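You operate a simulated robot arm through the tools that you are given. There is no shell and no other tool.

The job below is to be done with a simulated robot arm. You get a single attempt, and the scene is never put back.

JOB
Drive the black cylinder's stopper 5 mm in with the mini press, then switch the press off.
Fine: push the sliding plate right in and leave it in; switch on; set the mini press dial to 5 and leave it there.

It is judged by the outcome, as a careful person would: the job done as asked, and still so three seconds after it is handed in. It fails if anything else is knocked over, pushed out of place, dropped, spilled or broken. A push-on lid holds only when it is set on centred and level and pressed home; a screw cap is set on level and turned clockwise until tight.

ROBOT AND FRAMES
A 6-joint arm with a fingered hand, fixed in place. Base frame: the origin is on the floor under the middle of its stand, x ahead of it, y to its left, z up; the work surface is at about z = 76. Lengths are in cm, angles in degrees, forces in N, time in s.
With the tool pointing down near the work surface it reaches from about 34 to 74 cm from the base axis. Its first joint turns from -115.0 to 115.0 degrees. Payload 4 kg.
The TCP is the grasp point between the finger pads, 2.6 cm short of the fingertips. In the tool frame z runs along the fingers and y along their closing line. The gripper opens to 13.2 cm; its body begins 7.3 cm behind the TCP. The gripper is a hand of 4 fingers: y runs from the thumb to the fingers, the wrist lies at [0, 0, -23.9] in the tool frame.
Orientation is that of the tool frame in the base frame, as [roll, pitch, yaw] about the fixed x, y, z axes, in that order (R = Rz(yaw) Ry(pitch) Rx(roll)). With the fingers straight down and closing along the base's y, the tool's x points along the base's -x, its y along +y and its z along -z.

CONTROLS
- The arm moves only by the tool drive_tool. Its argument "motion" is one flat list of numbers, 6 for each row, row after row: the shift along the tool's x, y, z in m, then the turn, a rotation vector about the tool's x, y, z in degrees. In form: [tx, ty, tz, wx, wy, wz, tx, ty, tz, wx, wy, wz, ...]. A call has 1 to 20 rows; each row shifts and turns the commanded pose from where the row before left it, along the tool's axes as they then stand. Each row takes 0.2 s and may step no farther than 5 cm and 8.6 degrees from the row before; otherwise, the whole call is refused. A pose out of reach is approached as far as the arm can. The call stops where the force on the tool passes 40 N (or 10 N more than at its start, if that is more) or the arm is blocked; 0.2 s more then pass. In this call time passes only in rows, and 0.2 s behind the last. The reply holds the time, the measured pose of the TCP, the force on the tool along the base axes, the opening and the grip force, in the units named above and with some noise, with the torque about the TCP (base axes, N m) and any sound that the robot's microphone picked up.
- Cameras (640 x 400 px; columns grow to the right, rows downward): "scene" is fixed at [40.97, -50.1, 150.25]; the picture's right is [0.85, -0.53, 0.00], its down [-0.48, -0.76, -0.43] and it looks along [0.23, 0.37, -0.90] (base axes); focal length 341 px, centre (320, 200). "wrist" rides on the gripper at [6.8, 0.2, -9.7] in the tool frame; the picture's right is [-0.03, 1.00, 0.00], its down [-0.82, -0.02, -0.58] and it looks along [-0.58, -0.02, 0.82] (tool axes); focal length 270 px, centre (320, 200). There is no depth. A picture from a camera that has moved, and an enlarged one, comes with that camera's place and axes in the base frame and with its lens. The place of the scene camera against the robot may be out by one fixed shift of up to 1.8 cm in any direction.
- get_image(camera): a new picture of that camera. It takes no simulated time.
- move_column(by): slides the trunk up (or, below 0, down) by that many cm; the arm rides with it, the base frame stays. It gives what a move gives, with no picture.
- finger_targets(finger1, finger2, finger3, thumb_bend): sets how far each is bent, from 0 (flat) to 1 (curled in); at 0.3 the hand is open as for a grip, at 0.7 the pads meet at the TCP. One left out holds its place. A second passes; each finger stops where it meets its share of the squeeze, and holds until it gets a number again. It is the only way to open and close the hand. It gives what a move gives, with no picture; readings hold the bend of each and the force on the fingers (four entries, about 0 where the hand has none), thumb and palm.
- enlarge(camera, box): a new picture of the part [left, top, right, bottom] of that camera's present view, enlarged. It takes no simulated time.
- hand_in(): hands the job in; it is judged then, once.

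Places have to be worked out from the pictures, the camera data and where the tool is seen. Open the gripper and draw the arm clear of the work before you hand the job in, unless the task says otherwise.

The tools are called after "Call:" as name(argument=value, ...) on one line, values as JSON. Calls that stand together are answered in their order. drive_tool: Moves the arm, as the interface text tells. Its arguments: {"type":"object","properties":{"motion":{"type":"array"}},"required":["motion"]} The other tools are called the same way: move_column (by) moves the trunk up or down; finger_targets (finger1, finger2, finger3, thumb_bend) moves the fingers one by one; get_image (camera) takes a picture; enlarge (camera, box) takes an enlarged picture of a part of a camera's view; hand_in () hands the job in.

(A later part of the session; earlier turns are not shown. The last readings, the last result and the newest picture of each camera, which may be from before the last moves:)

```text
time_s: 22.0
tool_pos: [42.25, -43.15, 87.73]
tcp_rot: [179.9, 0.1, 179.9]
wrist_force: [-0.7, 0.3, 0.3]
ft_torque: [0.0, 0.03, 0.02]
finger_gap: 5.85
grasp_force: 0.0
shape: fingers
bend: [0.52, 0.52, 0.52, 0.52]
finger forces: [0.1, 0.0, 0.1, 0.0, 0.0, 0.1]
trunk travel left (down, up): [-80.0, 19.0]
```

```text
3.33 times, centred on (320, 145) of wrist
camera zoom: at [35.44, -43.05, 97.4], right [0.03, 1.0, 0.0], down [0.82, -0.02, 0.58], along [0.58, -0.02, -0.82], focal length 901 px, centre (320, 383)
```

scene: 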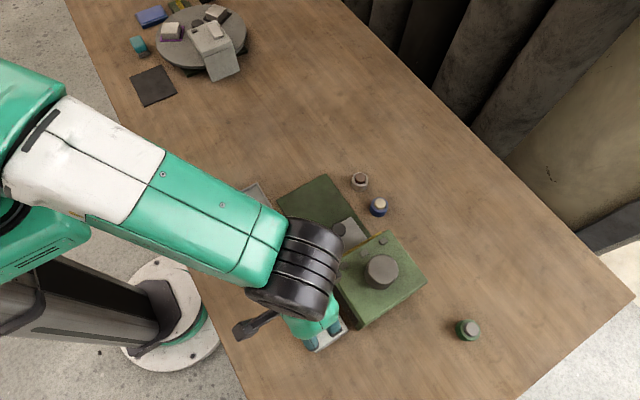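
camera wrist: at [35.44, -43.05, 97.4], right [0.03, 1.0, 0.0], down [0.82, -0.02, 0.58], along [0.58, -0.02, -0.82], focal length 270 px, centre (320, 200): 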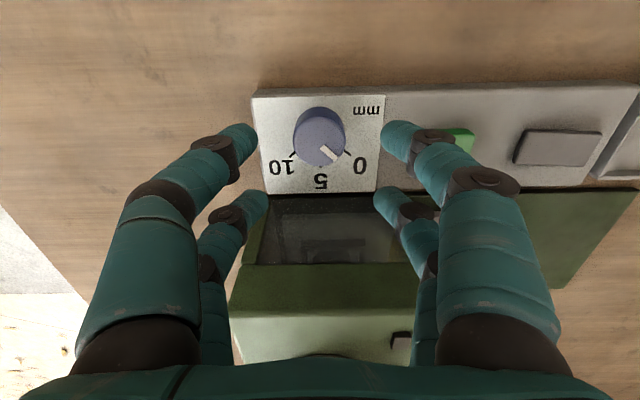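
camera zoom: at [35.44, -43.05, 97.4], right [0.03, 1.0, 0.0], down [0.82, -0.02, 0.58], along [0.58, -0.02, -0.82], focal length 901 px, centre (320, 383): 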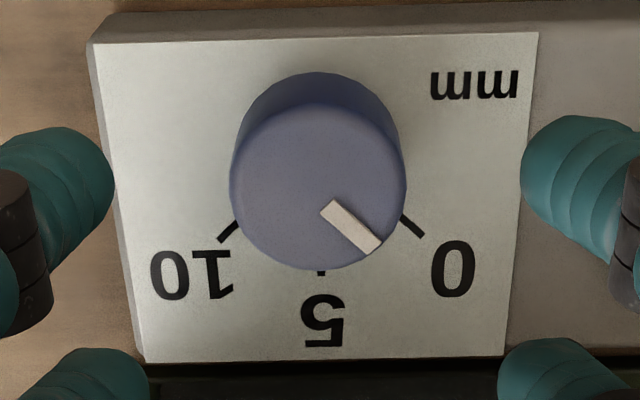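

Alignment is within about 1.5 mm. I lower so the fingertips straddle the dial with a little clearance above the panel.

Call:
drive_tool(motion=[0, -0.001, 0.025, 0, 0, 0, 0, 0, 0.015, 0, 0, 0, 0, 0, 0.01, 0, 0, 0])

Call:
get_image(camera="wrist")

```text
time_s: 22.8
tool_pos: [42.33, -43.33, 82.85]
tcp_rot: [180.0, 0.1, 179.9]
wrist_force: [0.7, -0.1, 0.1]
ft_torque: [0.02, -0.04, 0.0]
finger_gap: 5.87
grasp_force: 0.2
shape: fingers
bend: [0.52, 0.52, 0.52, 0.52]
finger forces: [0.0, 0.1, 0.0, 0.0, 0.0, 0.0]
trunk travel left (down, up): [-80.0, 19.0]
```

```text
taken
camera wrist: at [35.37, -43.16, 92.53], right [0.03, 1.0, 0.0], down [0.82, -0.02, 0.58], along [0.58, -0.02, -0.82], focal length 270 px, centre (320, 200)
```

wrist: 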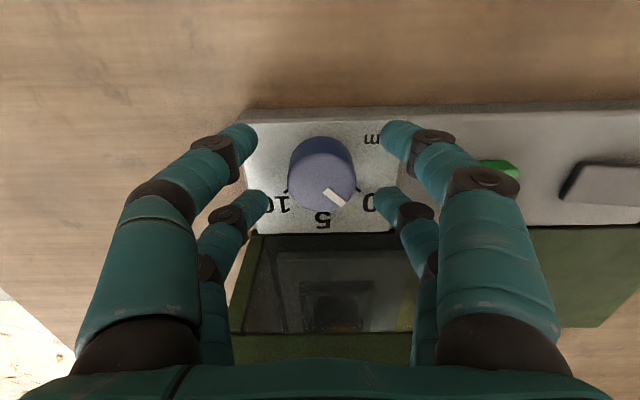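

All four fingertips surround the dial, and the cradle and cylinder are visible through the clear side panel. I lower 4 mm more and close the fingers onto the dial.

Call:
drive_tool(motion=[0, 0, 0.004, 0, 0, 0])

Call:
finger_targets(finger1=0.66, finger2=0.66, finger3=0.66, thumb_bend=0.66)

Call:
get_image(camera="wrist")

```text
time_s: 23.2
tool_pos: [42.31, -43.32, 82.37]
tcp_rot: [-180.0, 0.0, -180.0]
wrist_force: [0.5, -0.5, 0.0]
ft_torque: [0.01, -0.04, 0.01]
finger_gap: 5.88
grasp_force: 0.0
shape: fingers
bend: [0.52, 0.52, 0.52, 0.52]
finger forces: [0.0, 0.1, 0.0, 0.0, 0.1, 0.1]
trunk travel left (down, up): [-80.0, 19.0]
```

```text
time_s: 24.2
tool_pos: [42.25, -43.39, 82.55]
tcp_rot: [180.0, 0.0, 179.9]
wrist_force: [0.1, 0.6, -1.2]
ft_torque: [-0.02, 0.01, -0.01]
finger_gap: 1.44
grasp_force: 0.8
shape: fingers
bend: [0.66, 0.64, 0.65, 0.66]
finger forces: [0.1, 0.9, 0.5, 0.0, 0.0, 0.0]
trunk travel left (down, up): [-80.0, 19.0]
```

```text
taken
camera wrist: at [35.36, -43.16, 92.15], right [0.03, 1.0, 0.0], down [0.82, -0.02, 0.58], along [0.58, -0.02, -0.82], focal length 270 px, centre (320, 200)
```

wrist: 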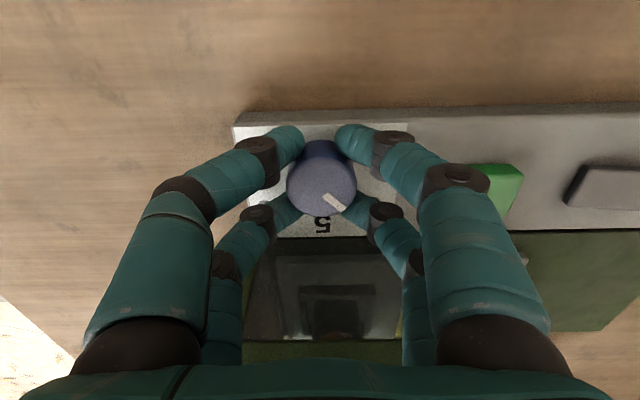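

Fingers 2 and 3 touch the dial, but the near pair doesn't yet. I close further so all four grip.

Call:
finger_targets(finger1=0.7, finger2=0.7, finger3=0.7, thumb_bend=0.7)

Call:
get_image(camera="wrist")

```text
time_s: 25.2
tool_pos: [42.28, -43.18, 82.42]
tcp_rot: [180.0, 0.0, 179.9]
wrist_force: [0.3, 0.2, -1.6]
ft_torque: [-0.02, -0.01, 0.02]
finger_gap: 0.88
grasp_force: 4.7
shape: fingers
bend: [0.67, 0.65, 0.66, 0.69]
finger forces: [2.1, 3.1, 2.6, 0.0, 2.0, 0.0]
trunk travel left (down, up): [-80.0, 19.0]
```

```text
taken
camera wrist: at [35.36, -43.16, 92.14], right [0.03, 1.0, 0.0], down [0.82, -0.02, 0.58], along [0.58, -0.02, -0.82], focal length 270 px, centre (320, 200)
```

wrist: 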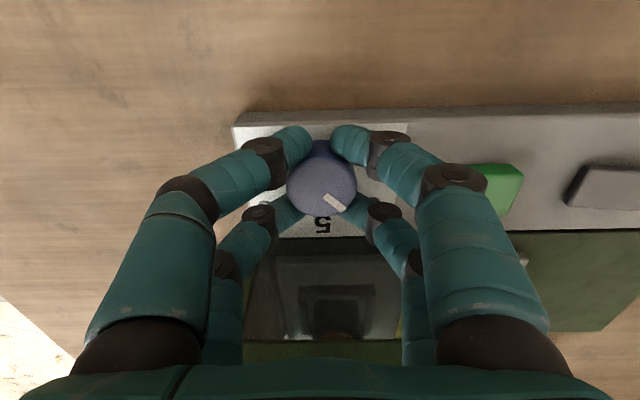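

All four fingers now grip the dial at 2–3 N each. I rotate clockwise (about tool +z) by 24° first to check that the dial follows.

Call:
drive_tool(motion=[0, 0, 0, 0, 0, 6, 0, 0, 0, 0, 0, 6, 0, 0, 0, 0, 0, 6, 0, 0, 0, 0, 0, 6])

Call:
get_image(camera="wrist")

Call:
enlarge(camera="wrist", box=[240, 110, 400, 250])

```text
time_s: 26.2
tool_pos: [42.35, -43.17, 82.49]
tcp_rot: [-180.0, 0.0, 155.9]
wrist_force: [-1.8, 1.4, -3.2]
ft_torque: [0.02, 0.03, 0.0]
finger_gap: 0.87
grasp_force: 4.9
shape: fingers
bend: [0.67, 0.65, 0.66, 0.69]
finger forces: [2.6, 2.7, 2.4, 0.1, 2.3, 0.1]
trunk travel left (down, up): [-80.0, 19.0]
```

```text
taken
camera wrist: at [36.03, -40.34, 92.17], right [0.43, 0.9, 0.0], down [0.74, -0.35, 0.58], along [0.52, -0.25, -0.82], focal length 270 px, centre (320, 200)
```

wrist: 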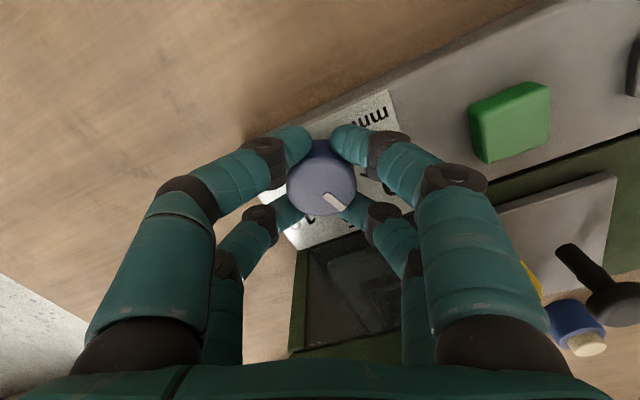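

```text
2.86 times, centred on (320, 180) of wrist
camera zoom: at [36.03, -40.34, 92.17], right [0.43, 0.9, 0.0], down [0.74, -0.35, 0.58], along [0.52, -0.25, -0.82], focal length 772 px, centre (320, 257)
```

zoom: 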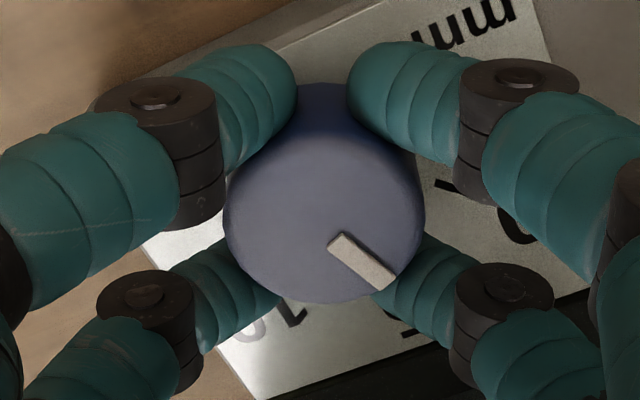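

The dial turns with the hand. I rotate the remaining 21°.

Call:
drive_tool(motion=[0, 0, 0, 0, 0, 6, 0, 0, 0, 0, 0, 6, 0, 0, 0, 0, 0, 5, 0, 0, 0, 0, 0, 4])

Call:
enlarge(camera="wrist", box=[240, 110, 400, 250])

```text
time_s: 27.2
tool_pos: [42.36, -43.21, 82.49]
tcp_rot: [179.9, 0.0, 134.8]
wrist_force: [0.0, -0.8, -3.0]
ft_torque: [-0.07, 0.01, 0.0]
finger_gap: 0.82
grasp_force: 5.4
shape: fingers
bend: [0.67, 0.65, 0.66, 0.69]
finger forces: [2.1, 3.1, 3.6, 0.0, 2.1, 0.0]
trunk travel left (down, up): [-80.0, 19.0]
```

```text
2.86 times, centred on (320, 180) of wrist
camera zoom: at [37.5, -38.24, 92.17], right [0.73, 0.69, 0.0], down [0.56, -0.59, 0.58], along [0.4, -0.42, -0.82], focal length 772 px, centre (320, 257)
```

zoom: 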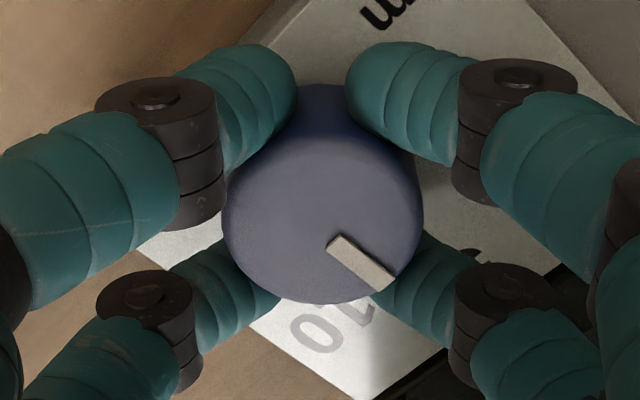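

The hand has turned 45° and the dial moved with it. I release, lift straight up, and inspect the pointer.

Call:
finger_targets(finger1=0.52, finger2=0.52, finger3=0.52, thumb_bend=0.52)

Call:
drive_tool(motion=[0, 0, -0.02, 0, 0, 0, 0, 0, -0.03, 0, 0, 0, 0, 0, -0.04, 0, 0, 0, 0, 0, -0.04, 0, 0, 0])

Call:
get_image(camera="wrist")

Call:
enlarge(camera="wrist", box=[240, 40, 400, 160])

```text
time_s: 28.2
tool_pos: [42.14, -43.17, 82.52]
tcp_rot: [-180.0, 0.0, 134.9]
wrist_force: [0.9, -0.3, 0.2]
ft_torque: [-0.01, 0.01, 0.0]
finger_gap: 5.87
grasp_force: 0.1
shape: fingers
bend: [0.52, 0.52, 0.52, 0.52]
finger forces: [0.0, 0.0, 0.0, 0.1, 0.0, 0.0]
trunk travel left (down, up): [-80.0, 19.0]
```

```text
time_s: 29.2
tool_pos: [42.25, -43.29, 95.47]
tcp_rot: [179.9, -0.1, 134.9]
wrist_force: [-0.6, -0.2, 1.3]
ft_torque: [-0.01, 0.03, -0.04]
finger_gap: 5.85
grasp_force: 0.2
shape: fingers
bend: [0.52, 0.52, 0.52, 0.52]
finger forces: [0.1, 0.0, 0.0, 0.0, 0.0, 0.0]
trunk travel left (down, up): [-80.0, 19.0]
```

```text
taken
camera wrist: at [37.52, -38.36, 105.24], right [0.73, 0.69, 0.0], down [0.56, -0.59, 0.58], along [0.4, -0.42, -0.82], focal length 270 px, centre (320, 200)
```

wrist: 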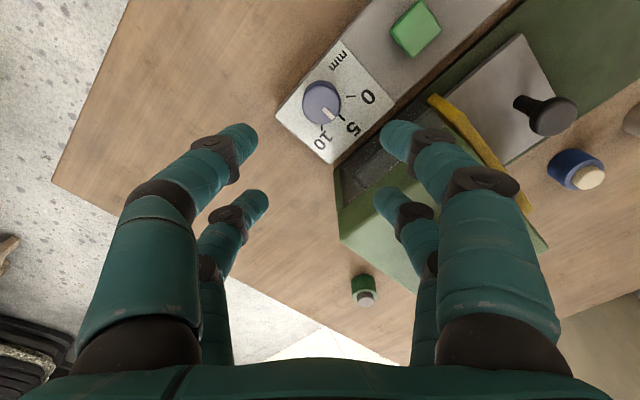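

```text
3.33 times, centred on (320, 100) of wrist
camera zoom: at [37.52, -38.36, 105.24], right [0.73, 0.69, 0.0], down [0.56, -0.59, 0.58], along [0.4, -0.42, -0.82], focal length 901 px, centre (320, 533)
```

zoom: 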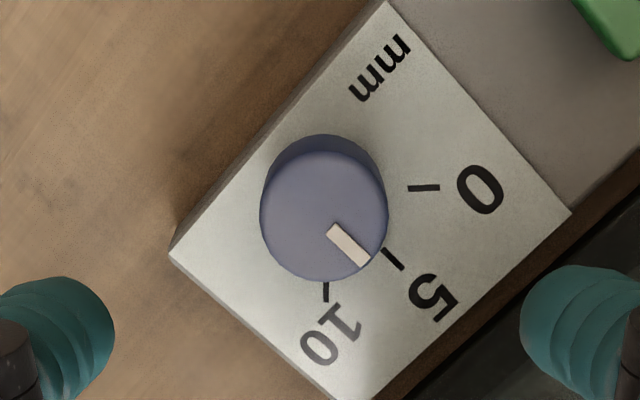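

The pointer now looks lined up with the 5 tick to within a degree or two. I'll move to the rocker next, and check the dial from the scene camera once the arm is out of its view.

Call:
enlarge(camera="wrist", box=[290, 70, 370, 130])

Call:
enlarge(camera="scene", box=[260, 270, 380, 360])

```text
6.67 times, centred on (330, 100) of wrist
camera zoom: at [37.52, -38.36, 105.24], right [0.73, 0.69, 0.0], down [0.56, -0.59, 0.58], along [0.4, -0.42, -0.82], focal length 1802 px, centre (253, 867)
```

zoom: 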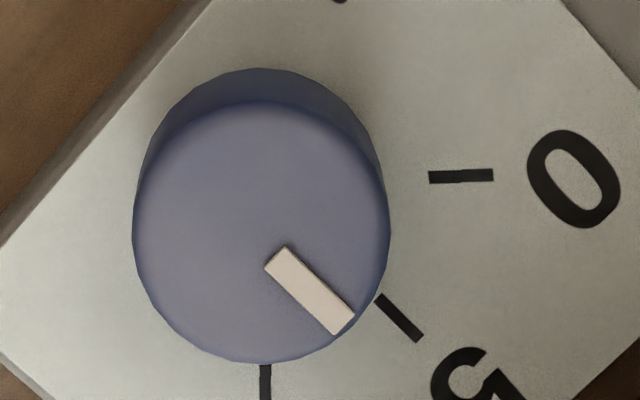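

```text
4.44 times, centred on (320, 315) of scene
camera zoom: at [40.97, -50.1, 150.25], right [0.85, -0.53, 0.0], down [-0.48, -0.76, -0.43], along [0.23, 0.37, -0.9], focal length 1517 px, centre (320, -311)
```

zoom: 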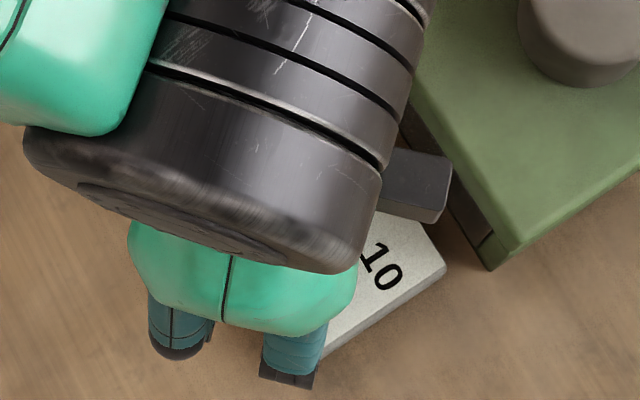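

The pointer and the 5 tick are parallel and in line, so the dial is at 5. Next I press the raised (+y) end of the rocker at about (44.1, -24.5). I close the hand, return to yaw 180, move above that end, and tilt 10° so the thumb/finger1 pair is lowest.

Call:
finger_targets(finger1=0.7, finger2=0.7, finger3=0.7, thumb_bend=0.7)

Call:
drive_tool(motion=[0, 0, 0, 0, 0, -7.5, 0, 0, 0, 0, 0, -7.5, 0, 0, 0, 0, 0, -7.5, 0, 0, 0, 0, 0, -7.5, 0, 0, 0, 0, 0, -7.5, 0, 0, 0, 0, 0, -7.5, -0.00825, 0.047, 0, 0, 0, 0, -0.00825, 0.047, 0, 0, 0, 0, -0.00825, 0.047, 0, 0, 0, 0, -0.00825, 0.047, 0, 0, 0, 0, 0, 0, 0, 0, -5, 0, 0, 0, 0, 0, -5, 0])

Call:
get_image(camera="wrist")

Call:
get_image(camera="scene")

```text
time_s: 30.2
tool_pos: [42.34, -43.18, 95.53]
tcp_rot: [180.0, -0.1, 134.9]
wrist_force: [-0.2, 0.4, -0.6]
ft_torque: [-0.01, 0.01, 0.05]
finger_gap: 0.15
grasp_force: 0.0
shape: fingers
bend: [0.7, 0.7, 0.7, 0.7]
finger forces: [0.0, 0.1, 0.0, 0.0, 0.0, 0.0]
trunk travel left (down, up): [-80.0, 19.0]
```

```text
time_s: 32.8
tool_pos: [45.53, -24.55, 95.4]
tcp_rot: [-180.0, 10.1, 180.0]
wrist_force: [-0.1, -0.3, -0.6]
ft_torque: [0.02, -0.04, 0.01]
finger_gap: 0.13
grasp_force: 0.1
shape: fingers
bend: [0.7, 0.7, 0.7, 0.7]
finger forces: [0.1, 0.0, 0.1, 0.1, 0.1, 0.0]
trunk travel left (down, up): [-80.0, 19.0]
```

```text
taken
camera wrist: at [37.07, -24.36, 103.83], right [0.03, 1.0, 0.0], down [0.7, -0.02, 0.71], along [0.71, -0.02, -0.7], focal length 270 px, centre (320, 200)
```

wrist: 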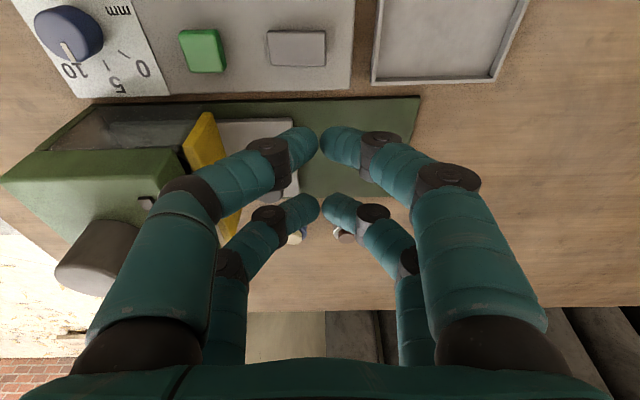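

```text
taken
```

scene: 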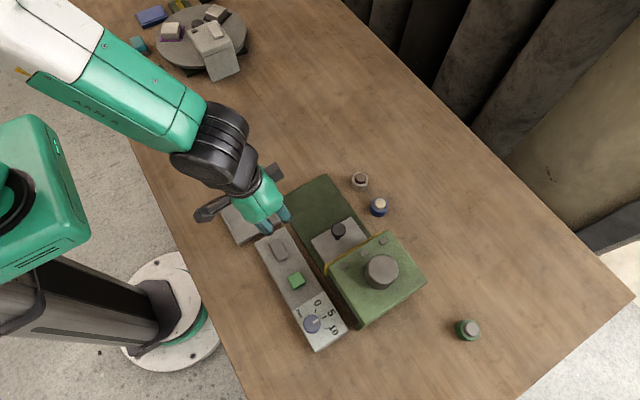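

The scene view confirms the dial pointer at 5. I shift 3.5 mm toward -y and descend to about 2 cm above the rocker's raised end.

Call:
drive_tool(motion=[0.0061, -0.0035, 0.0345, 0, 0, 0, 0.0061, 0, 0.0345, 0, 0, 0, 0.0061, 0, 0.0345, 0, 0, 0])

Call:
get_image(camera="wrist")

Call:
enlarge(camera="scene", box=[230, 200, 350, 290])

Call:
enlarge(camera="scene", box=[290, 290, 350, 350])

```text
time_s: 33.6
tool_pos: [45.47, -24.71, 84.69]
tcp_rot: [-180.0, 10.1, 179.8]
wrist_force: [-0.2, -0.5, -0.4]
ft_torque: [0.02, 0.05, 0.01]
finger_gap: 0.11
grasp_force: 0.1
shape: fingers
bend: [0.7, 0.7, 0.7, 0.7]
finger forces: [0.0, 0.1, 0.0, 0.0, 0.1, 0.0]
trunk travel left (down, up): [-80.0, 19.0]
```

```text
taken
camera wrist: at [37.02, -24.65, 93.19], right [0.03, 1.0, 0.0], down [0.7, -0.02, 0.71], along [0.71, -0.02, -0.7], focal length 270 px, centre (320, 200)
```

wrist: 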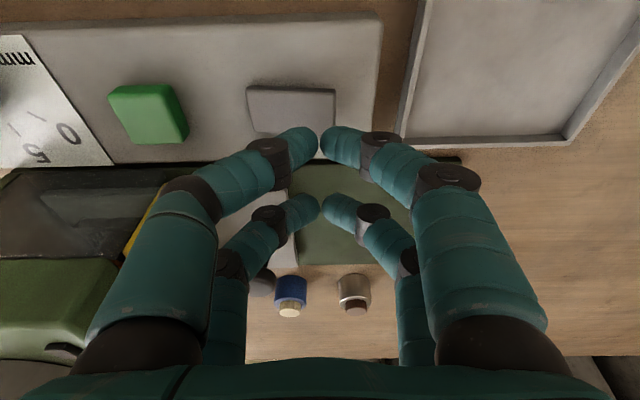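

```text
4.44 times, centred on (290, 245) of scene
camera zoom: at [40.97, -50.1, 150.25], right [0.85, -0.53, 0.0], down [-0.48, -0.76, -0.43], along [0.23, 0.37, -0.9], focal length 1517 px, centre (453, 0)
```

zoom: 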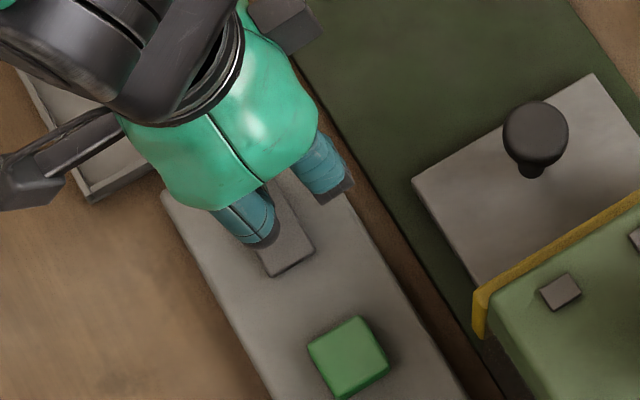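

```text
6.67 times, centred on (320, 320) of scene
camera zoom: at [40.97, -50.1, 150.25], right [0.85, -0.53, 0.0], down [-0.48, -0.76, -0.43], along [0.23, 0.37, -0.9], focal length 2275 px, centre (320, -600)
```

zoom: 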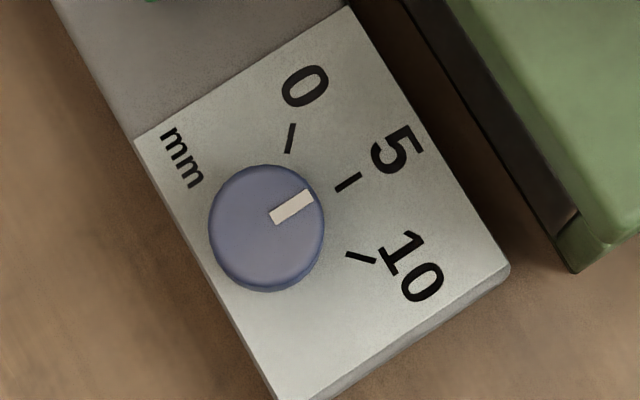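

The dial is confirmed on 5. The thumb/finger1 tips are over the rocker's raised end, so I go down to near contact.

Call:
drive_tool(motion=[0.0014, 0, 0.0079, 0, 0, 0, 0.0009, 0, 0.0049, 0, 0, 0])

Call:
enlarge(camera="wrist", box=[220, 80, 420, 205])

```text
time_s: 34.2
tool_pos: [45.54, -24.8, 83.53]
tcp_rot: [180.0, 10.1, 179.9]
wrist_force: [0.1, 0.7, 0.2]
ft_torque: [-0.03, 0.0, 0.0]
finger_gap: 0.14
grasp_force: 0.1
shape: fingers
bend: [0.7, 0.7, 0.7, 0.7]
finger forces: [0.0, 0.1, 0.0, 0.0, 0.0, 0.1]
trunk travel left (down, up): [-80.0, 19.0]
```

```text
3.20 times, centred on (320, 142) of wrist
camera zoom: at [37.07, -24.7, 91.97], right [0.03, 1.0, 0.0], down [0.7, -0.02, 0.71], along [0.71, -0.02, -0.7], focal length 865 px, centre (320, 384)
```

zoom: 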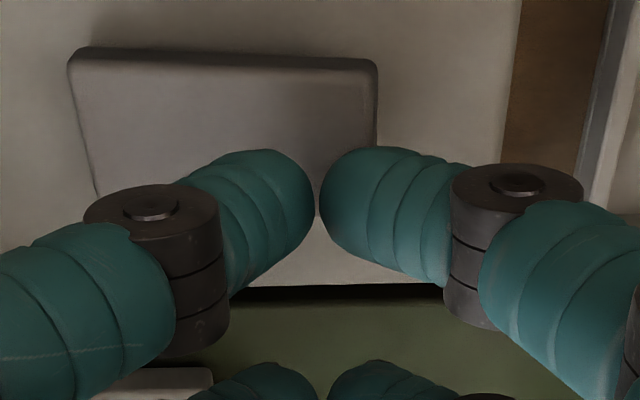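

The tips hover over the rocker's +y end. I press in small steps while watching force and sound.

Call:
drive_tool(motion=[0.0005, 0, 0.003, 0, 0, 0, 0.0005, 0, 0.003, 0, 0, 0, 0.0005, 0, 0.003, 0, 0, 0])

```text
time_s: 35.0
tool_pos: [45.47, -24.77, 82.66]
tcp_rot: [-179.9, 9.9, 180.0]
wrist_force: [0.3, 0.1, 0.9]
ft_torque: [0.0, 0.04, 0.0]
finger_gap: 0.09
grasp_force: 0.2
shape: fingers
bend: [0.7, 0.7, 0.7, 0.7]
finger forces: [0.3, 0.0, 0.1, 0.0, 0.3, 0.1]
trunk travel left (down, up): [-80.0, 19.0]
```

Slight contact shows on finger1 and the thumb (0.3 N each). I continue pressing.

Call:
drive_tool(motion=[0.0003, 0, 0.002, 0, 0, 0, 0.0003, 0, 0.002, 0, 0, 0])

Call:
enlarge(camera="wrist", box=[220, 80, 420, 205])

```text
time_s: 35.6
tool_pos: [45.65, -24.93, 82.41]
tcp_rot: [-180.0, 10.1, 179.9]
wrist_force: [0.4, -1.2, 11.6]
ft_torque: [-0.11, 0.18, 0.02]
finger_gap: 0.03
grasp_force: 6.1
shape: fingers
bend: [0.7, 0.7, 0.7, 0.71]
finger forces: [0.0, 0.0, 0.0, 0.0, 11.6, 0.1]
trunk travel left (down, up): [-80.0, 19.0]
```

```text
3.20 times, centred on (320, 142) of wrist
camera zoom: at [37.1, -24.69, 90.8], right [0.03, 1.0, 0.0], down [0.7, -0.02, 0.71], along [0.71, -0.02, -0.7], focal length 865 px, centre (320, 384)
```

zoom: 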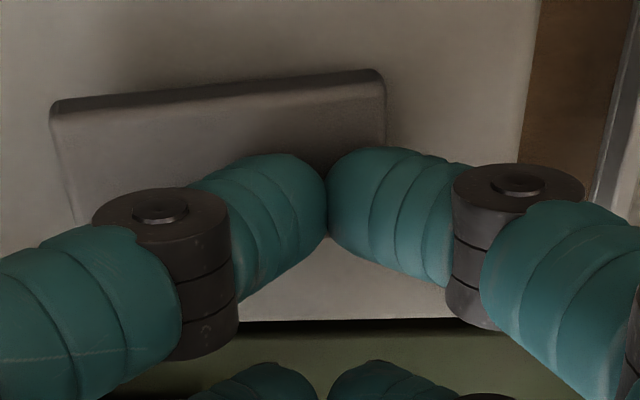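

The force is 11.6 N on the thumb, and the picture shows the rocker's -y end has risen, so it appears to have flipped. I lift and inspect.

Call:
drive_tool(motion=[-0.0035, 0, -0.0197, 0, 0, 0, -0.0061, 0, -0.0345, 0, 0, 0, -0.0061, 0, -0.0345, 0, 0, 0])

Call:
get_image(camera="wrist")

Call:
enlarge(camera="wrist", box=[160, 20, 360, 120])

Call:
get_image(camera="scene")

Call:
enlarge(camera="scene", box=[250, 225, 430, 350])

```text
time_s: 36.4
tool_pos: [45.67, -24.74, 91.34]
tcp_rot: [179.9, 9.9, 179.9]
wrist_force: [-0.2, 0.7, 0.5]
ft_torque: [-0.01, 0.0, 0.01]
finger_gap: 0.09
grasp_force: 0.0
shape: fingers
bend: [0.7, 0.7, 0.7, 0.7]
finger forces: [0.0, 0.1, 0.1, 0.1, 0.0, 0.0]
trunk travel left (down, up): [-80.0, 19.0]
```

```text
taken
camera wrist: at [37.12, -24.7, 99.69], right [0.03, 1.0, 0.0], down [0.7, -0.02, 0.71], along [0.71, -0.02, -0.7], focal length 270 px, centre (320, 200)
```

wrist: 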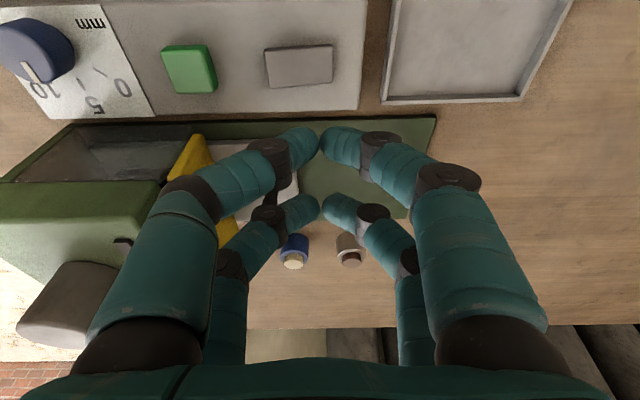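

```text
3.20 times, centred on (260, 70) of wrist
camera zoom: at [37.12, -24.7, 99.69], right [0.03, 1.0, 0.0], down [0.7, -0.02, 0.71], along [0.71, -0.02, -0.7], focal length 865 px, centre (512, 616)
```

zoom: 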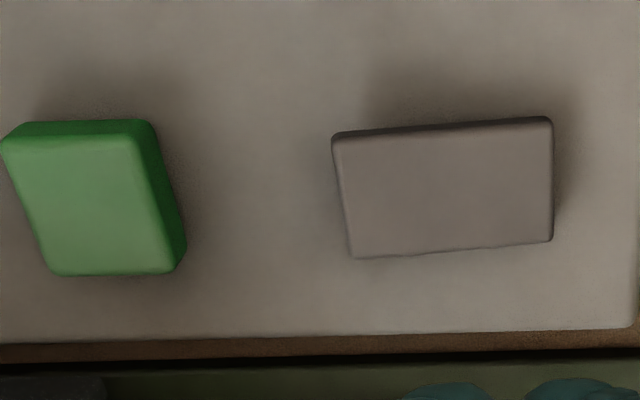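

```text
taken
```

scene: 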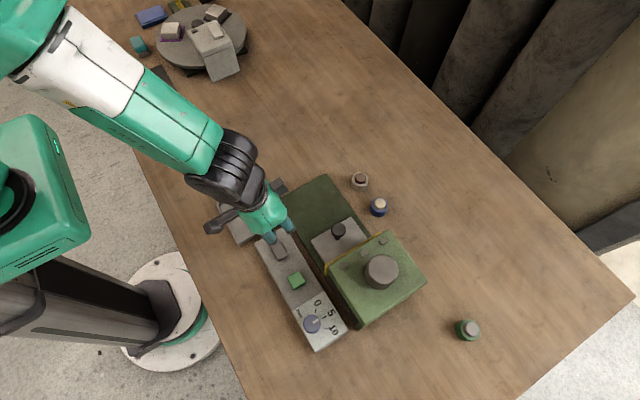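

```text
3.20 times, centred on (340, 288) of scene
camera zoom: at [40.97, -50.1, 150.25], right [0.85, -0.53, 0.0], down [-0.48, -0.76, -0.43], along [0.23, 0.37, -0.9], focal length 1092 px, centre (256, -80)
```

zoom: 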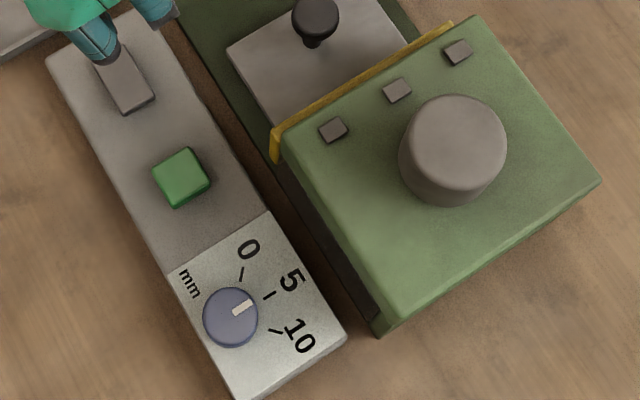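

The rocker has flipped, with its -y end now raised. There was no sound and no visible change yet. The clear side panel may let me see the stopper, so I zoom there.

Call:
enlarge(camera="wrist", box=[0, 100, 220, 240])

Call:
enlarge(camera="wrist", box=[250, 30, 350, 95])

```text
2.86 times, centred on (110, 170) of wrist
camera zoom: at [37.12, -24.7, 99.69], right [0.03, 1.0, 0.0], down [0.7, -0.02, 0.71], along [0.71, -0.02, -0.7], focal length 772 px, centre (920, 286)
```

zoom: 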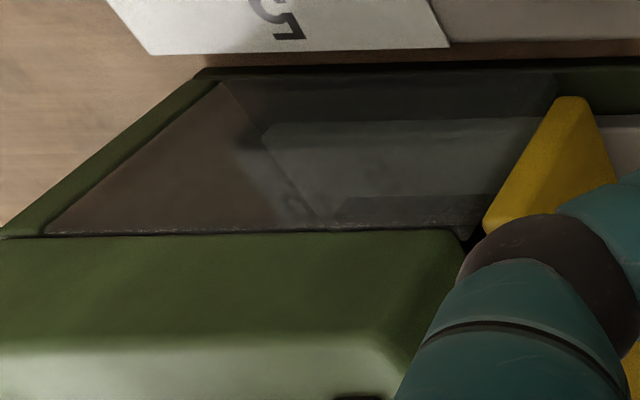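

```text
6.15 times, centred on (300, 62) of wrist
camera zoom: at [37.12, -24.7, 99.69], right [0.03, 1.0, 0.0], down [0.7, -0.02, 0.71], along [0.71, -0.02, -0.7], focal length 1663 px, centre (443, 1046)
```

zoom: 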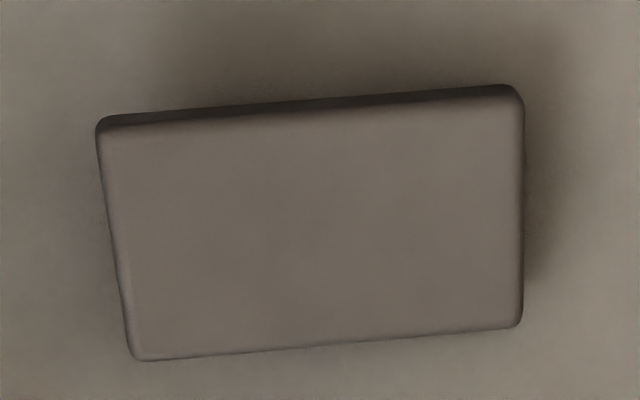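

The rocker's -y end is now about 0.5 cm higher than its +y end, so it is switched over. I go back to a spot where the wrist camera can look through the clear side panel at the cylinder, to see whether the press acted.

Call:
drive_tool(motion=[0, 0, 0, 0, 5, 0, 0, 0, 0, 0, 5, 0, 0.00825, -0.04625, 0, 0, 0, 0, 0.00825, -0.04625, 0, 0, 0, 0, 0.00825, -0.04625, 0, 0, 0, 0, 0.00825, -0.04625, 0, 0, 0, 0, 0, 0, 0.035, 0, 0, 0])

Call:
get_image(camera="wrist")

Call:
enlarge(camera="wrist", box=[240, 190, 420, 300])

```text
time_s: 38.0
tool_pos: [42.16, -43.44, 87.79]
tcp_rot: [-180.0, 0.0, 179.9]
wrist_force: [0.1, -0.3, 0.7]
ft_torque: [-0.01, 0.03, -0.02]
finger_gap: 0.07
grasp_force: 0.1
shape: fingers
bend: [0.7, 0.7, 0.7, 0.7]
finger forces: [0.1, 0.0, 0.1, 0.0, 0.0, 0.0]
trunk travel left (down, up): [-80.0, 19.0]
```

```text
taken
camera wrist: at [35.24, -43.31, 97.43], right [0.03, 1.0, 0.0], down [0.82, -0.02, 0.58], along [0.58, -0.01, -0.82], focal length 270 px, centre (320, 200)
```

wrist: 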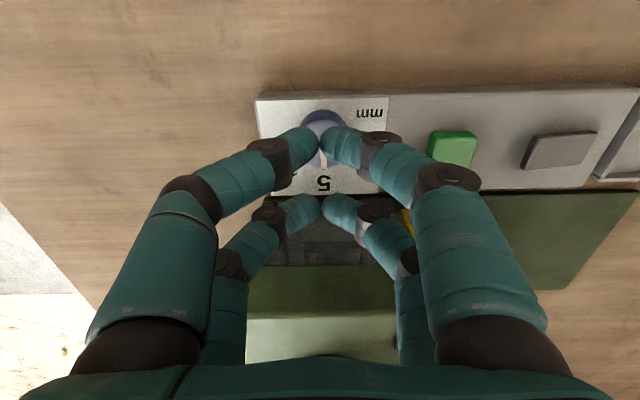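

```text
3.56 times, centred on (330, 245) of wrist
camera zoom: at [35.24, -43.31, 97.43], right [0.03, 1.0, 0.0], down [0.82, -0.02, 0.58], along [0.58, -0.01, -0.82], focal length 961 px, centre (284, 40)
```

zoom: 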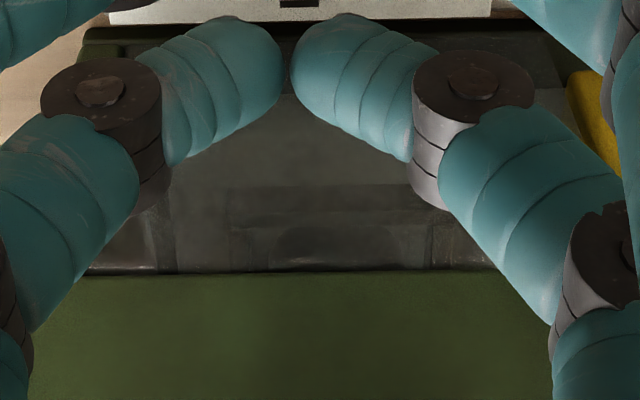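

From this height only the bottom of the cradle shows through the panel. I tilt the hand 15° and move back and slightly down for a flatter line of sight to the stopper.

Call:
finger_targets(finger1=0.5, finger2=0.5, finger3=0.5, thumb_bend=0.5)

Call:
drive_tool(motion=[0, 0, 0, 0, -5, 0, 0, 0, 0, 0, -5, 0, 0, 0, 0, 0, -5, 0, 0.036, 0, 0.011, 0, 0, 0])

Call:
get_image(camera="wrist")

Call:
enlarge(camera="wrist", box=[230, 210, 410, 330])

```text
time_s: 39.0
tool_pos: [42.12, -43.45, 87.67]
tcp_rot: [180.0, 0.0, 179.9]
wrist_force: [-0.6, 0.0, 0.5]
ft_torque: [0.01, -0.01, -0.02]
finger_gap: 6.51
grasp_force: 0.1
shape: fingers
bend: [0.5, 0.5, 0.5, 0.5]
finger forces: [0.0, 0.1, 0.1, 0.0, 0.0, 0.1]
trunk travel left (down, up): [-80.0, 19.0]
```

```text
time_s: 40.0
tool_pos: [39.12, -43.24, 85.82]
tcp_rot: [-180.0, 14.9, 179.8]
wrist_force: [0.6, 0.7, 0.6]
ft_torque: [-0.01, -0.01, -0.01]
finger_gap: 6.55
grasp_force: 0.1
shape: fingers
bend: [0.5, 0.5, 0.5, 0.5]
finger forces: [0.0, 0.1, 0.1, 0.1, 0.0, 0.0]
trunk travel left (down, up): [-80.0, 19.0]
```

```text
taken
camera wrist: at [29.93, -43.18, 93.46], right [0.03, 1.0, 0.01], down [0.64, -0.02, 0.77], along [0.77, -0.02, -0.64], focal length 270 px, centre (320, 200)
```

wrist: 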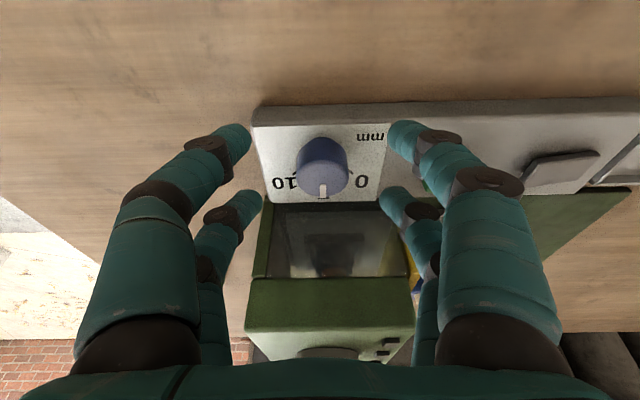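

```text
3.33 times, centred on (320, 270) of wrist
camera zoom: at [29.93, -43.18, 93.46], right [0.03, 1.0, 0.01], down [0.64, -0.02, 0.77], along [0.77, -0.02, -0.64], focal length 901 px, centre (320, -33)
```

zoom: 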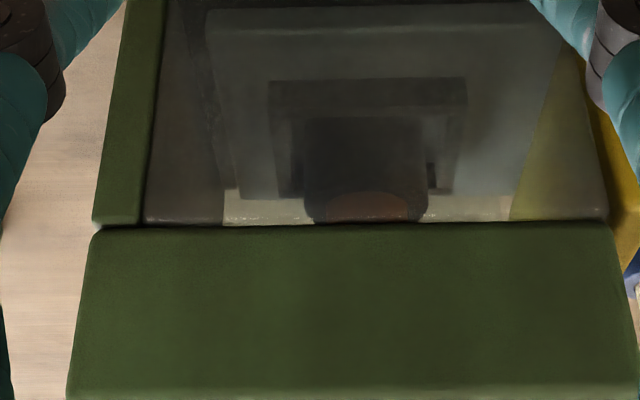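

Now the black cylinder and orange stopper are visible through the panel. I lower a little more to see the stopper's top.

Call:
drive_tool(motion=[0.0135, 0, 0.0119, 0, 0, 0])

Call:
enlarge(camera="wrist", box=[230, 210, 410, 330])

Call:
enlarge(camera="wrist", box=[280, 220, 380, 290])

```text
time_s: 40.4
tool_pos: [38.82, -43.5, 84.72]
tcp_rot: [179.9, 14.3, 179.7]
wrist_force: [-0.1, 0.6, 0.5]
ft_torque: [0.02, -0.04, 0.02]
finger_gap: 6.55
grasp_force: 0.0
shape: fingers
bend: [0.5, 0.5, 0.5, 0.5]
finger forces: [0.0, 0.0, 0.1, 0.1, 0.0, 0.0]
out of reach, approached as far as the arm can: row 1
trunk travel left (down, up): [-80.0, 19.0]
```

```text
3.33 times, centred on (320, 270) of wrist
camera zoom: at [29.75, -43.39, 92.47], right [0.03, 1.0, 0.01], down [0.65, -0.03, 0.76], along [0.76, -0.02, -0.65], focal length 901 px, centre (320, -33)
```

zoom: 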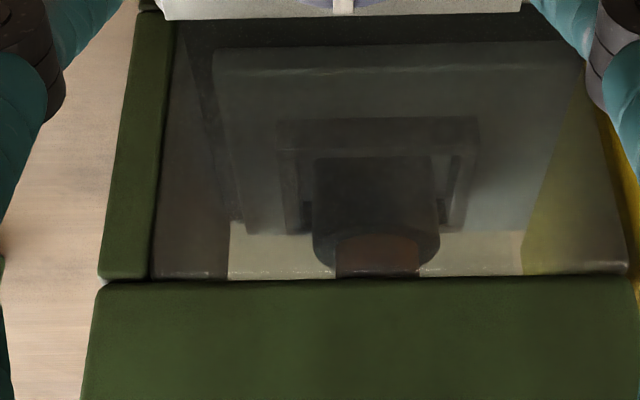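

```text
5.71 times, centred on (330, 255) of wrist
camera zoom: at [29.75, -43.39, 92.47], right [0.03, 1.0, 0.01], down [0.65, -0.03, 0.76], along [0.76, -0.02, -0.65], focal length 1544 px, centre (263, -114)
```

zoom: 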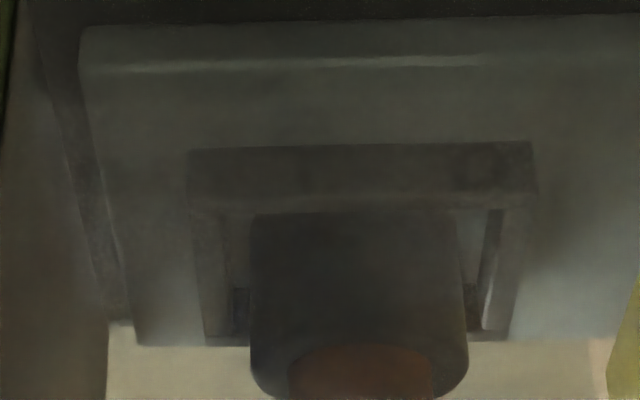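

The arm hit its reach limit there, but I can ride the trunk down 1.5 cm. The fingers straddle the dial with clearance.

Call:
move_column(by=-1.5)

Call:
get_image(camera="wrist")

Call:
enlarge(camera="wrist", box=[270, 230, 390, 310])

```text
time_s: 41.0
tool_pos: [38.78, -43.53, 83.23]
tcp_rot: [179.9, 14.3, 179.7]
wrist_force: [1.5, -0.3, 0.2]
ft_torque: [0.01, -0.02, 0.01]
finger_gap: 6.54
grasp_force: 0.1
shape: fingers
bend: [0.5, 0.5, 0.5, 0.5]
finger forces: [0.0, 0.0, 0.0, 0.1, 0.0, 0.1]
trunk travel left (down, up): [-78.5, 20.5]
```

```text
taken
camera wrist: at [29.74, -43.39, 90.99], right [0.03, 1.0, 0.01], down [0.65, -0.03, 0.76], along [0.76, -0.02, -0.65], focal length 270 px, centre (320, 200)
```

wrist: 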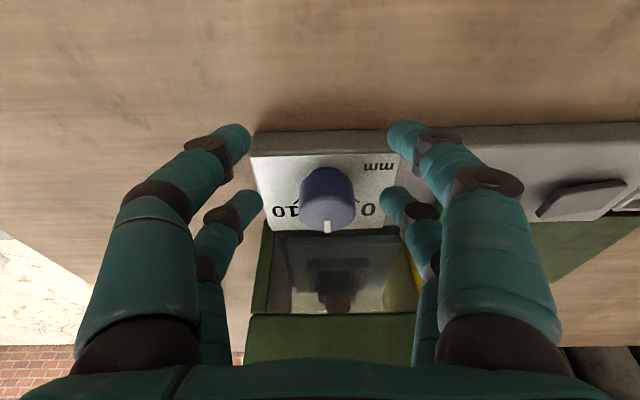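

```text
5.00 times, centred on (330, 270) of wrist
camera zoom: at [29.74, -43.39, 90.99], right [0.03, 1.0, 0.01], down [0.65, -0.03, 0.76], along [0.76, -0.02, -0.65], focal length 1351 px, centre (270, -150)
```

zoom: 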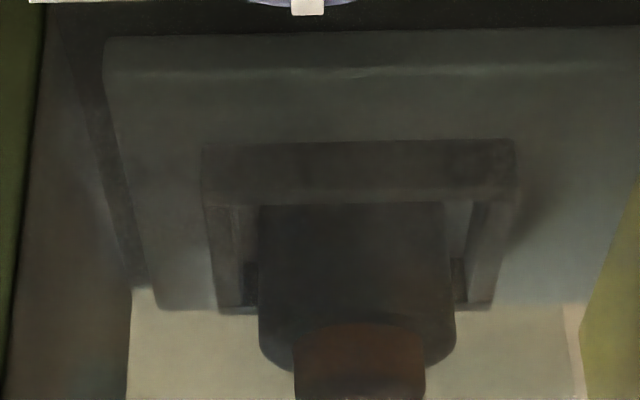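

Call:
enlarge(camera="wrist", box=[285, 265, 385, 325])

```text
6.40 times, centred on (335, 295) of wrist
camera zoom: at [29.74, -43.39, 90.99], right [0.03, 1.0, 0.01], down [0.65, -0.03, 0.76], along [0.76, -0.02, -0.65], focal length 1730 px, centre (224, -408)
```

zoom: 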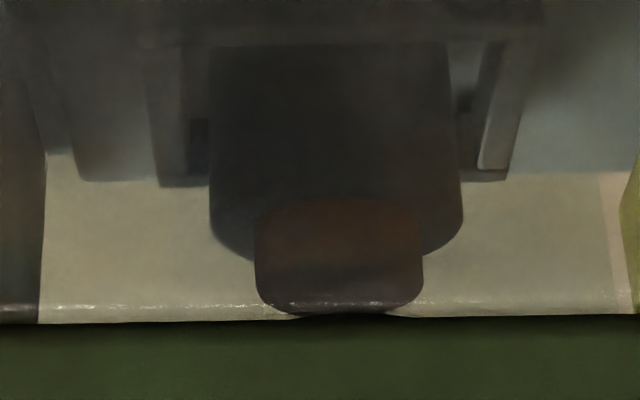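

The stopper still stands about 1 cm proud, so the press has not acted yet. I check the rocker and the green button from this low angle.

Call:
enlarge(camera="wrist", box=[500, 140, 640, 230])

Call:
enlarge(camera="wrist", box=[240, 120, 400, 240])

```text
4.44 times, centred on (570, 185) of wrist
camera zoom: at [29.74, -43.39, 90.99], right [0.03, 1.0, 0.01], down [0.65, -0.03, 0.76], along [0.76, -0.02, -0.65], focal length 1201 px, centre (-791, 267)
```

zoom: 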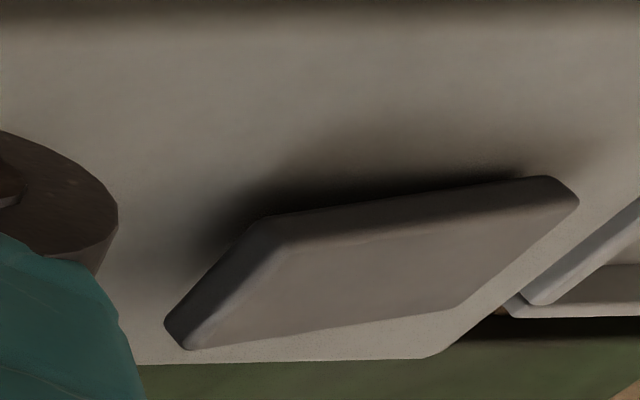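

```text
3.33 times, centred on (320, 180) of wrist
camera zoom: at [29.74, -43.39, 90.99], right [0.03, 1.0, 0.01], down [0.65, -0.03, 0.76], along [0.76, -0.02, -0.65], focal length 901 px, centre (320, 267)
```

zoom: 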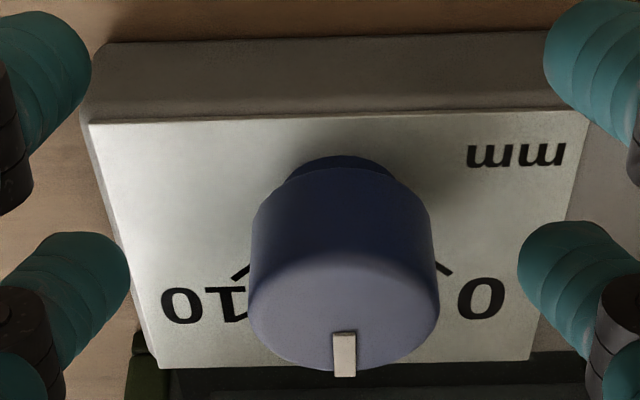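

The rocker is fully over and the dial pointer is squarely on 5. Since the press hasn't run, the green block should be its start button. I raise the trunk back, lift the hand and close it, ready to press the green button.

Call:
move_column(by=1.5)

Call:
drive_tool(motion=[-0.01035, 0, -0.0386, 0, 0, 0, -0.01035, 0, -0.0386, 0, 0, 0, 0, 0, 0, 0, 5, 0])

Call:
finger_targets(finger1=0.7, finger2=0.7, finger3=0.7, thumb_bend=0.7)

```text
time_s: 41.7
tool_pos: [38.78, -43.56, 84.77]
tcp_rot: [180.0, 14.3, 179.7]
wrist_force: [0.1, -0.4, -0.1]
ft_torque: [0.01, 0.0, -0.01]
finger_gap: 6.54
grasp_force: 0.1
shape: fingers
bend: [0.5, 0.5, 0.5, 0.5]
finger forces: [0.0, 0.1, 0.0, 0.0, 0.0, 0.0]
trunk travel left (down, up): [-80.0, 19.0]
```

```text
time_s: 42.5
tool_pos: [38.77, -43.41, 92.67]
tcp_rot: [179.9, 9.3, 179.8]
wrist_force: [0.0, 0.0, -1.0]
ft_torque: [-0.04, -0.01, 0.0]
finger_gap: 6.53
grasp_force: 0.0
shape: fingers
bend: [0.5, 0.5, 0.5, 0.5]
finger forces: [0.0, 0.1, 0.0, 0.0, 0.0, 0.0]
trunk travel left (down, up): [-80.0, 19.0]
```

```text
time_s: 43.5
tool_pos: [38.73, -43.49, 92.71]
tcp_rot: [179.9, 9.3, 179.6]
wrist_force: [1.2, -0.8, 0.3]
ft_torque: [-0.02, -0.02, 0.01]
finger_gap: 0.13
grasp_force: 0.1
shape: fingers
bend: [0.7, 0.7, 0.7, 0.7]
finger forces: [0.0, 0.0, 0.0, 0.0, 0.0, 0.0]
trunk travel left (down, up): [-80.0, 19.0]
```

Move over to the green button at about (44, -33.9), staying above the housing height.

Call:
drive_tool(motion=[-0.0204, 0.032, 0.0125, 0, 0, 0, -0.0204, 0.032, 0.0125, 0, 0, 0, -0.0204, 0.032, 0.0125, 0, 0, 0])

Call:
get_image(camera="wrist")

Call:
enlarge(camera="scene", box=[230, 200, 390, 320])

```text
time_s: 44.3
tool_pos: [45.34, -34.0, 89.9]
tcp_rot: [179.9, 9.2, 179.7]
wrist_force: [-0.5, 0.2, 0.1]
ft_torque: [0.01, -0.02, -0.01]
finger_gap: 0.16
grasp_force: 0.1
shape: fingers
bend: [0.7, 0.7, 0.7, 0.7]
finger forces: [0.0, 0.0, 0.0, 0.1, 0.0, 0.0]
trunk travel left (down, up): [-80.0, 19.0]
```

```text
taken
camera wrist: at [36.95, -33.78, 98.41], right [0.03, 1.0, 0.01], down [0.71, -0.03, 0.7], along [0.7, -0.02, -0.71], focal length 270 px, centre (320, 200)
```

wrist: 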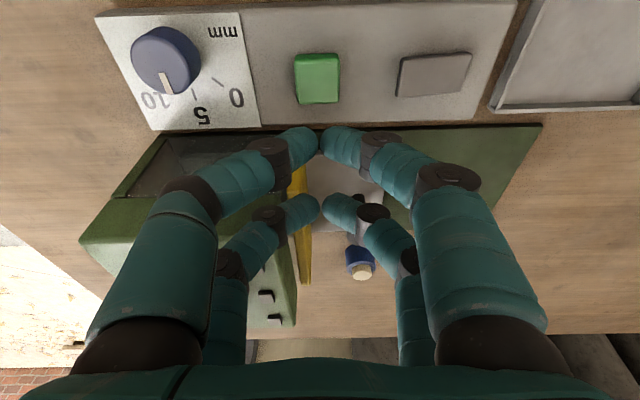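

```text
3.33 times, centred on (310, 260) of scene
camera zoom: at [40.97, -50.1, 150.25], right [0.85, -0.53, 0.0], down [-0.48, -0.76, -0.43], along [0.23, 0.37, -0.9], focal length 1138 px, centre (353, 0)
```

zoom: 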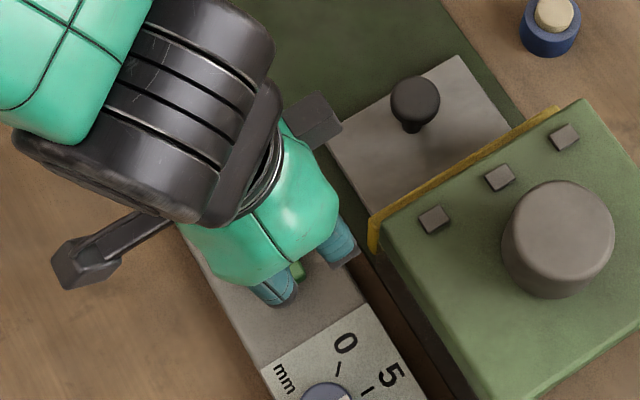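

The green button lies at (43.8, -34.0), directly under the lowest fingertip pair, and the other fingers clear the housing by about 1 cm. I descend to just above it.

Call:
drive_tool(motion=[0.0051, 0, 0.0316, 0, 0, 0, 0.0032, 0, 0.0197, 0, 0, 0, 0.0016, 0, 0.0099, 0, 0, 0])

Call:
get_image(camera="wrist")

```text
time_s: 45.1
tool_pos: [45.52, -33.99, 83.76]
tcp_rot: [179.8, 9.3, 179.7]
wrist_force: [-0.4, 0.0, -0.6]
ft_torque: [0.0, -0.03, 0.0]
finger_gap: 0.17
grasp_force: 0.0
shape: fingers
bend: [0.7, 0.7, 0.7, 0.7]
finger forces: [0.0, 0.0, 0.0, 0.1, 0.1, 0.0]
trunk travel left (down, up): [-80.0, 19.0]
```

```text
taken
camera wrist: at [37.19, -33.84, 92.3], right [0.03, 1.0, 0.01], down [0.71, -0.03, 0.7], along [0.7, -0.02, -0.71], focal length 270 px, centre (320, 200)
```

wrist: 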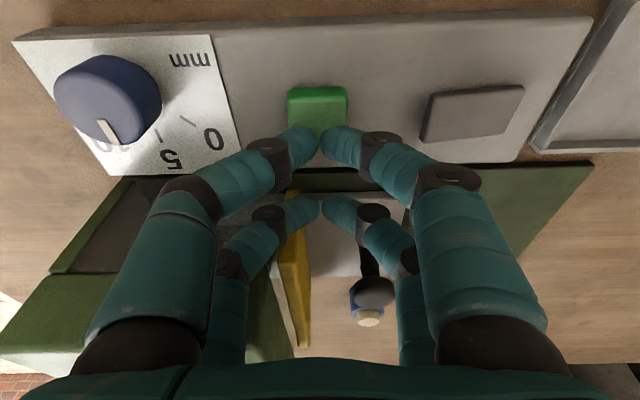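

The tips are right above the green button. I press in 3 mm steps and watch force and sound.

Call:
drive_tool(motion=[0.0005, 0, 0.003, 0, 0, 0, 0.0005, 0, 0.003, 0, 0, 0, 0.0005, 0, 0.003, 0, 0, 0])

```text
time_s: 45.9
tool_pos: [45.65, -34.01, 82.99]
tcp_rot: [180.0, 9.3, 179.7]
wrist_force: [1.3, 0.1, 0.8]
ft_torque: [-0.04, 0.01, 0.0]
finger_gap: 0.12
grasp_force: 0.7
shape: fingers
bend: [0.7, 0.7, 0.7, 0.7]
finger forces: [0.5, 0.1, 0.0, 0.1, 0.5, 0.0]
trunk travel left (down, up): [-80.0, 19.0]
```

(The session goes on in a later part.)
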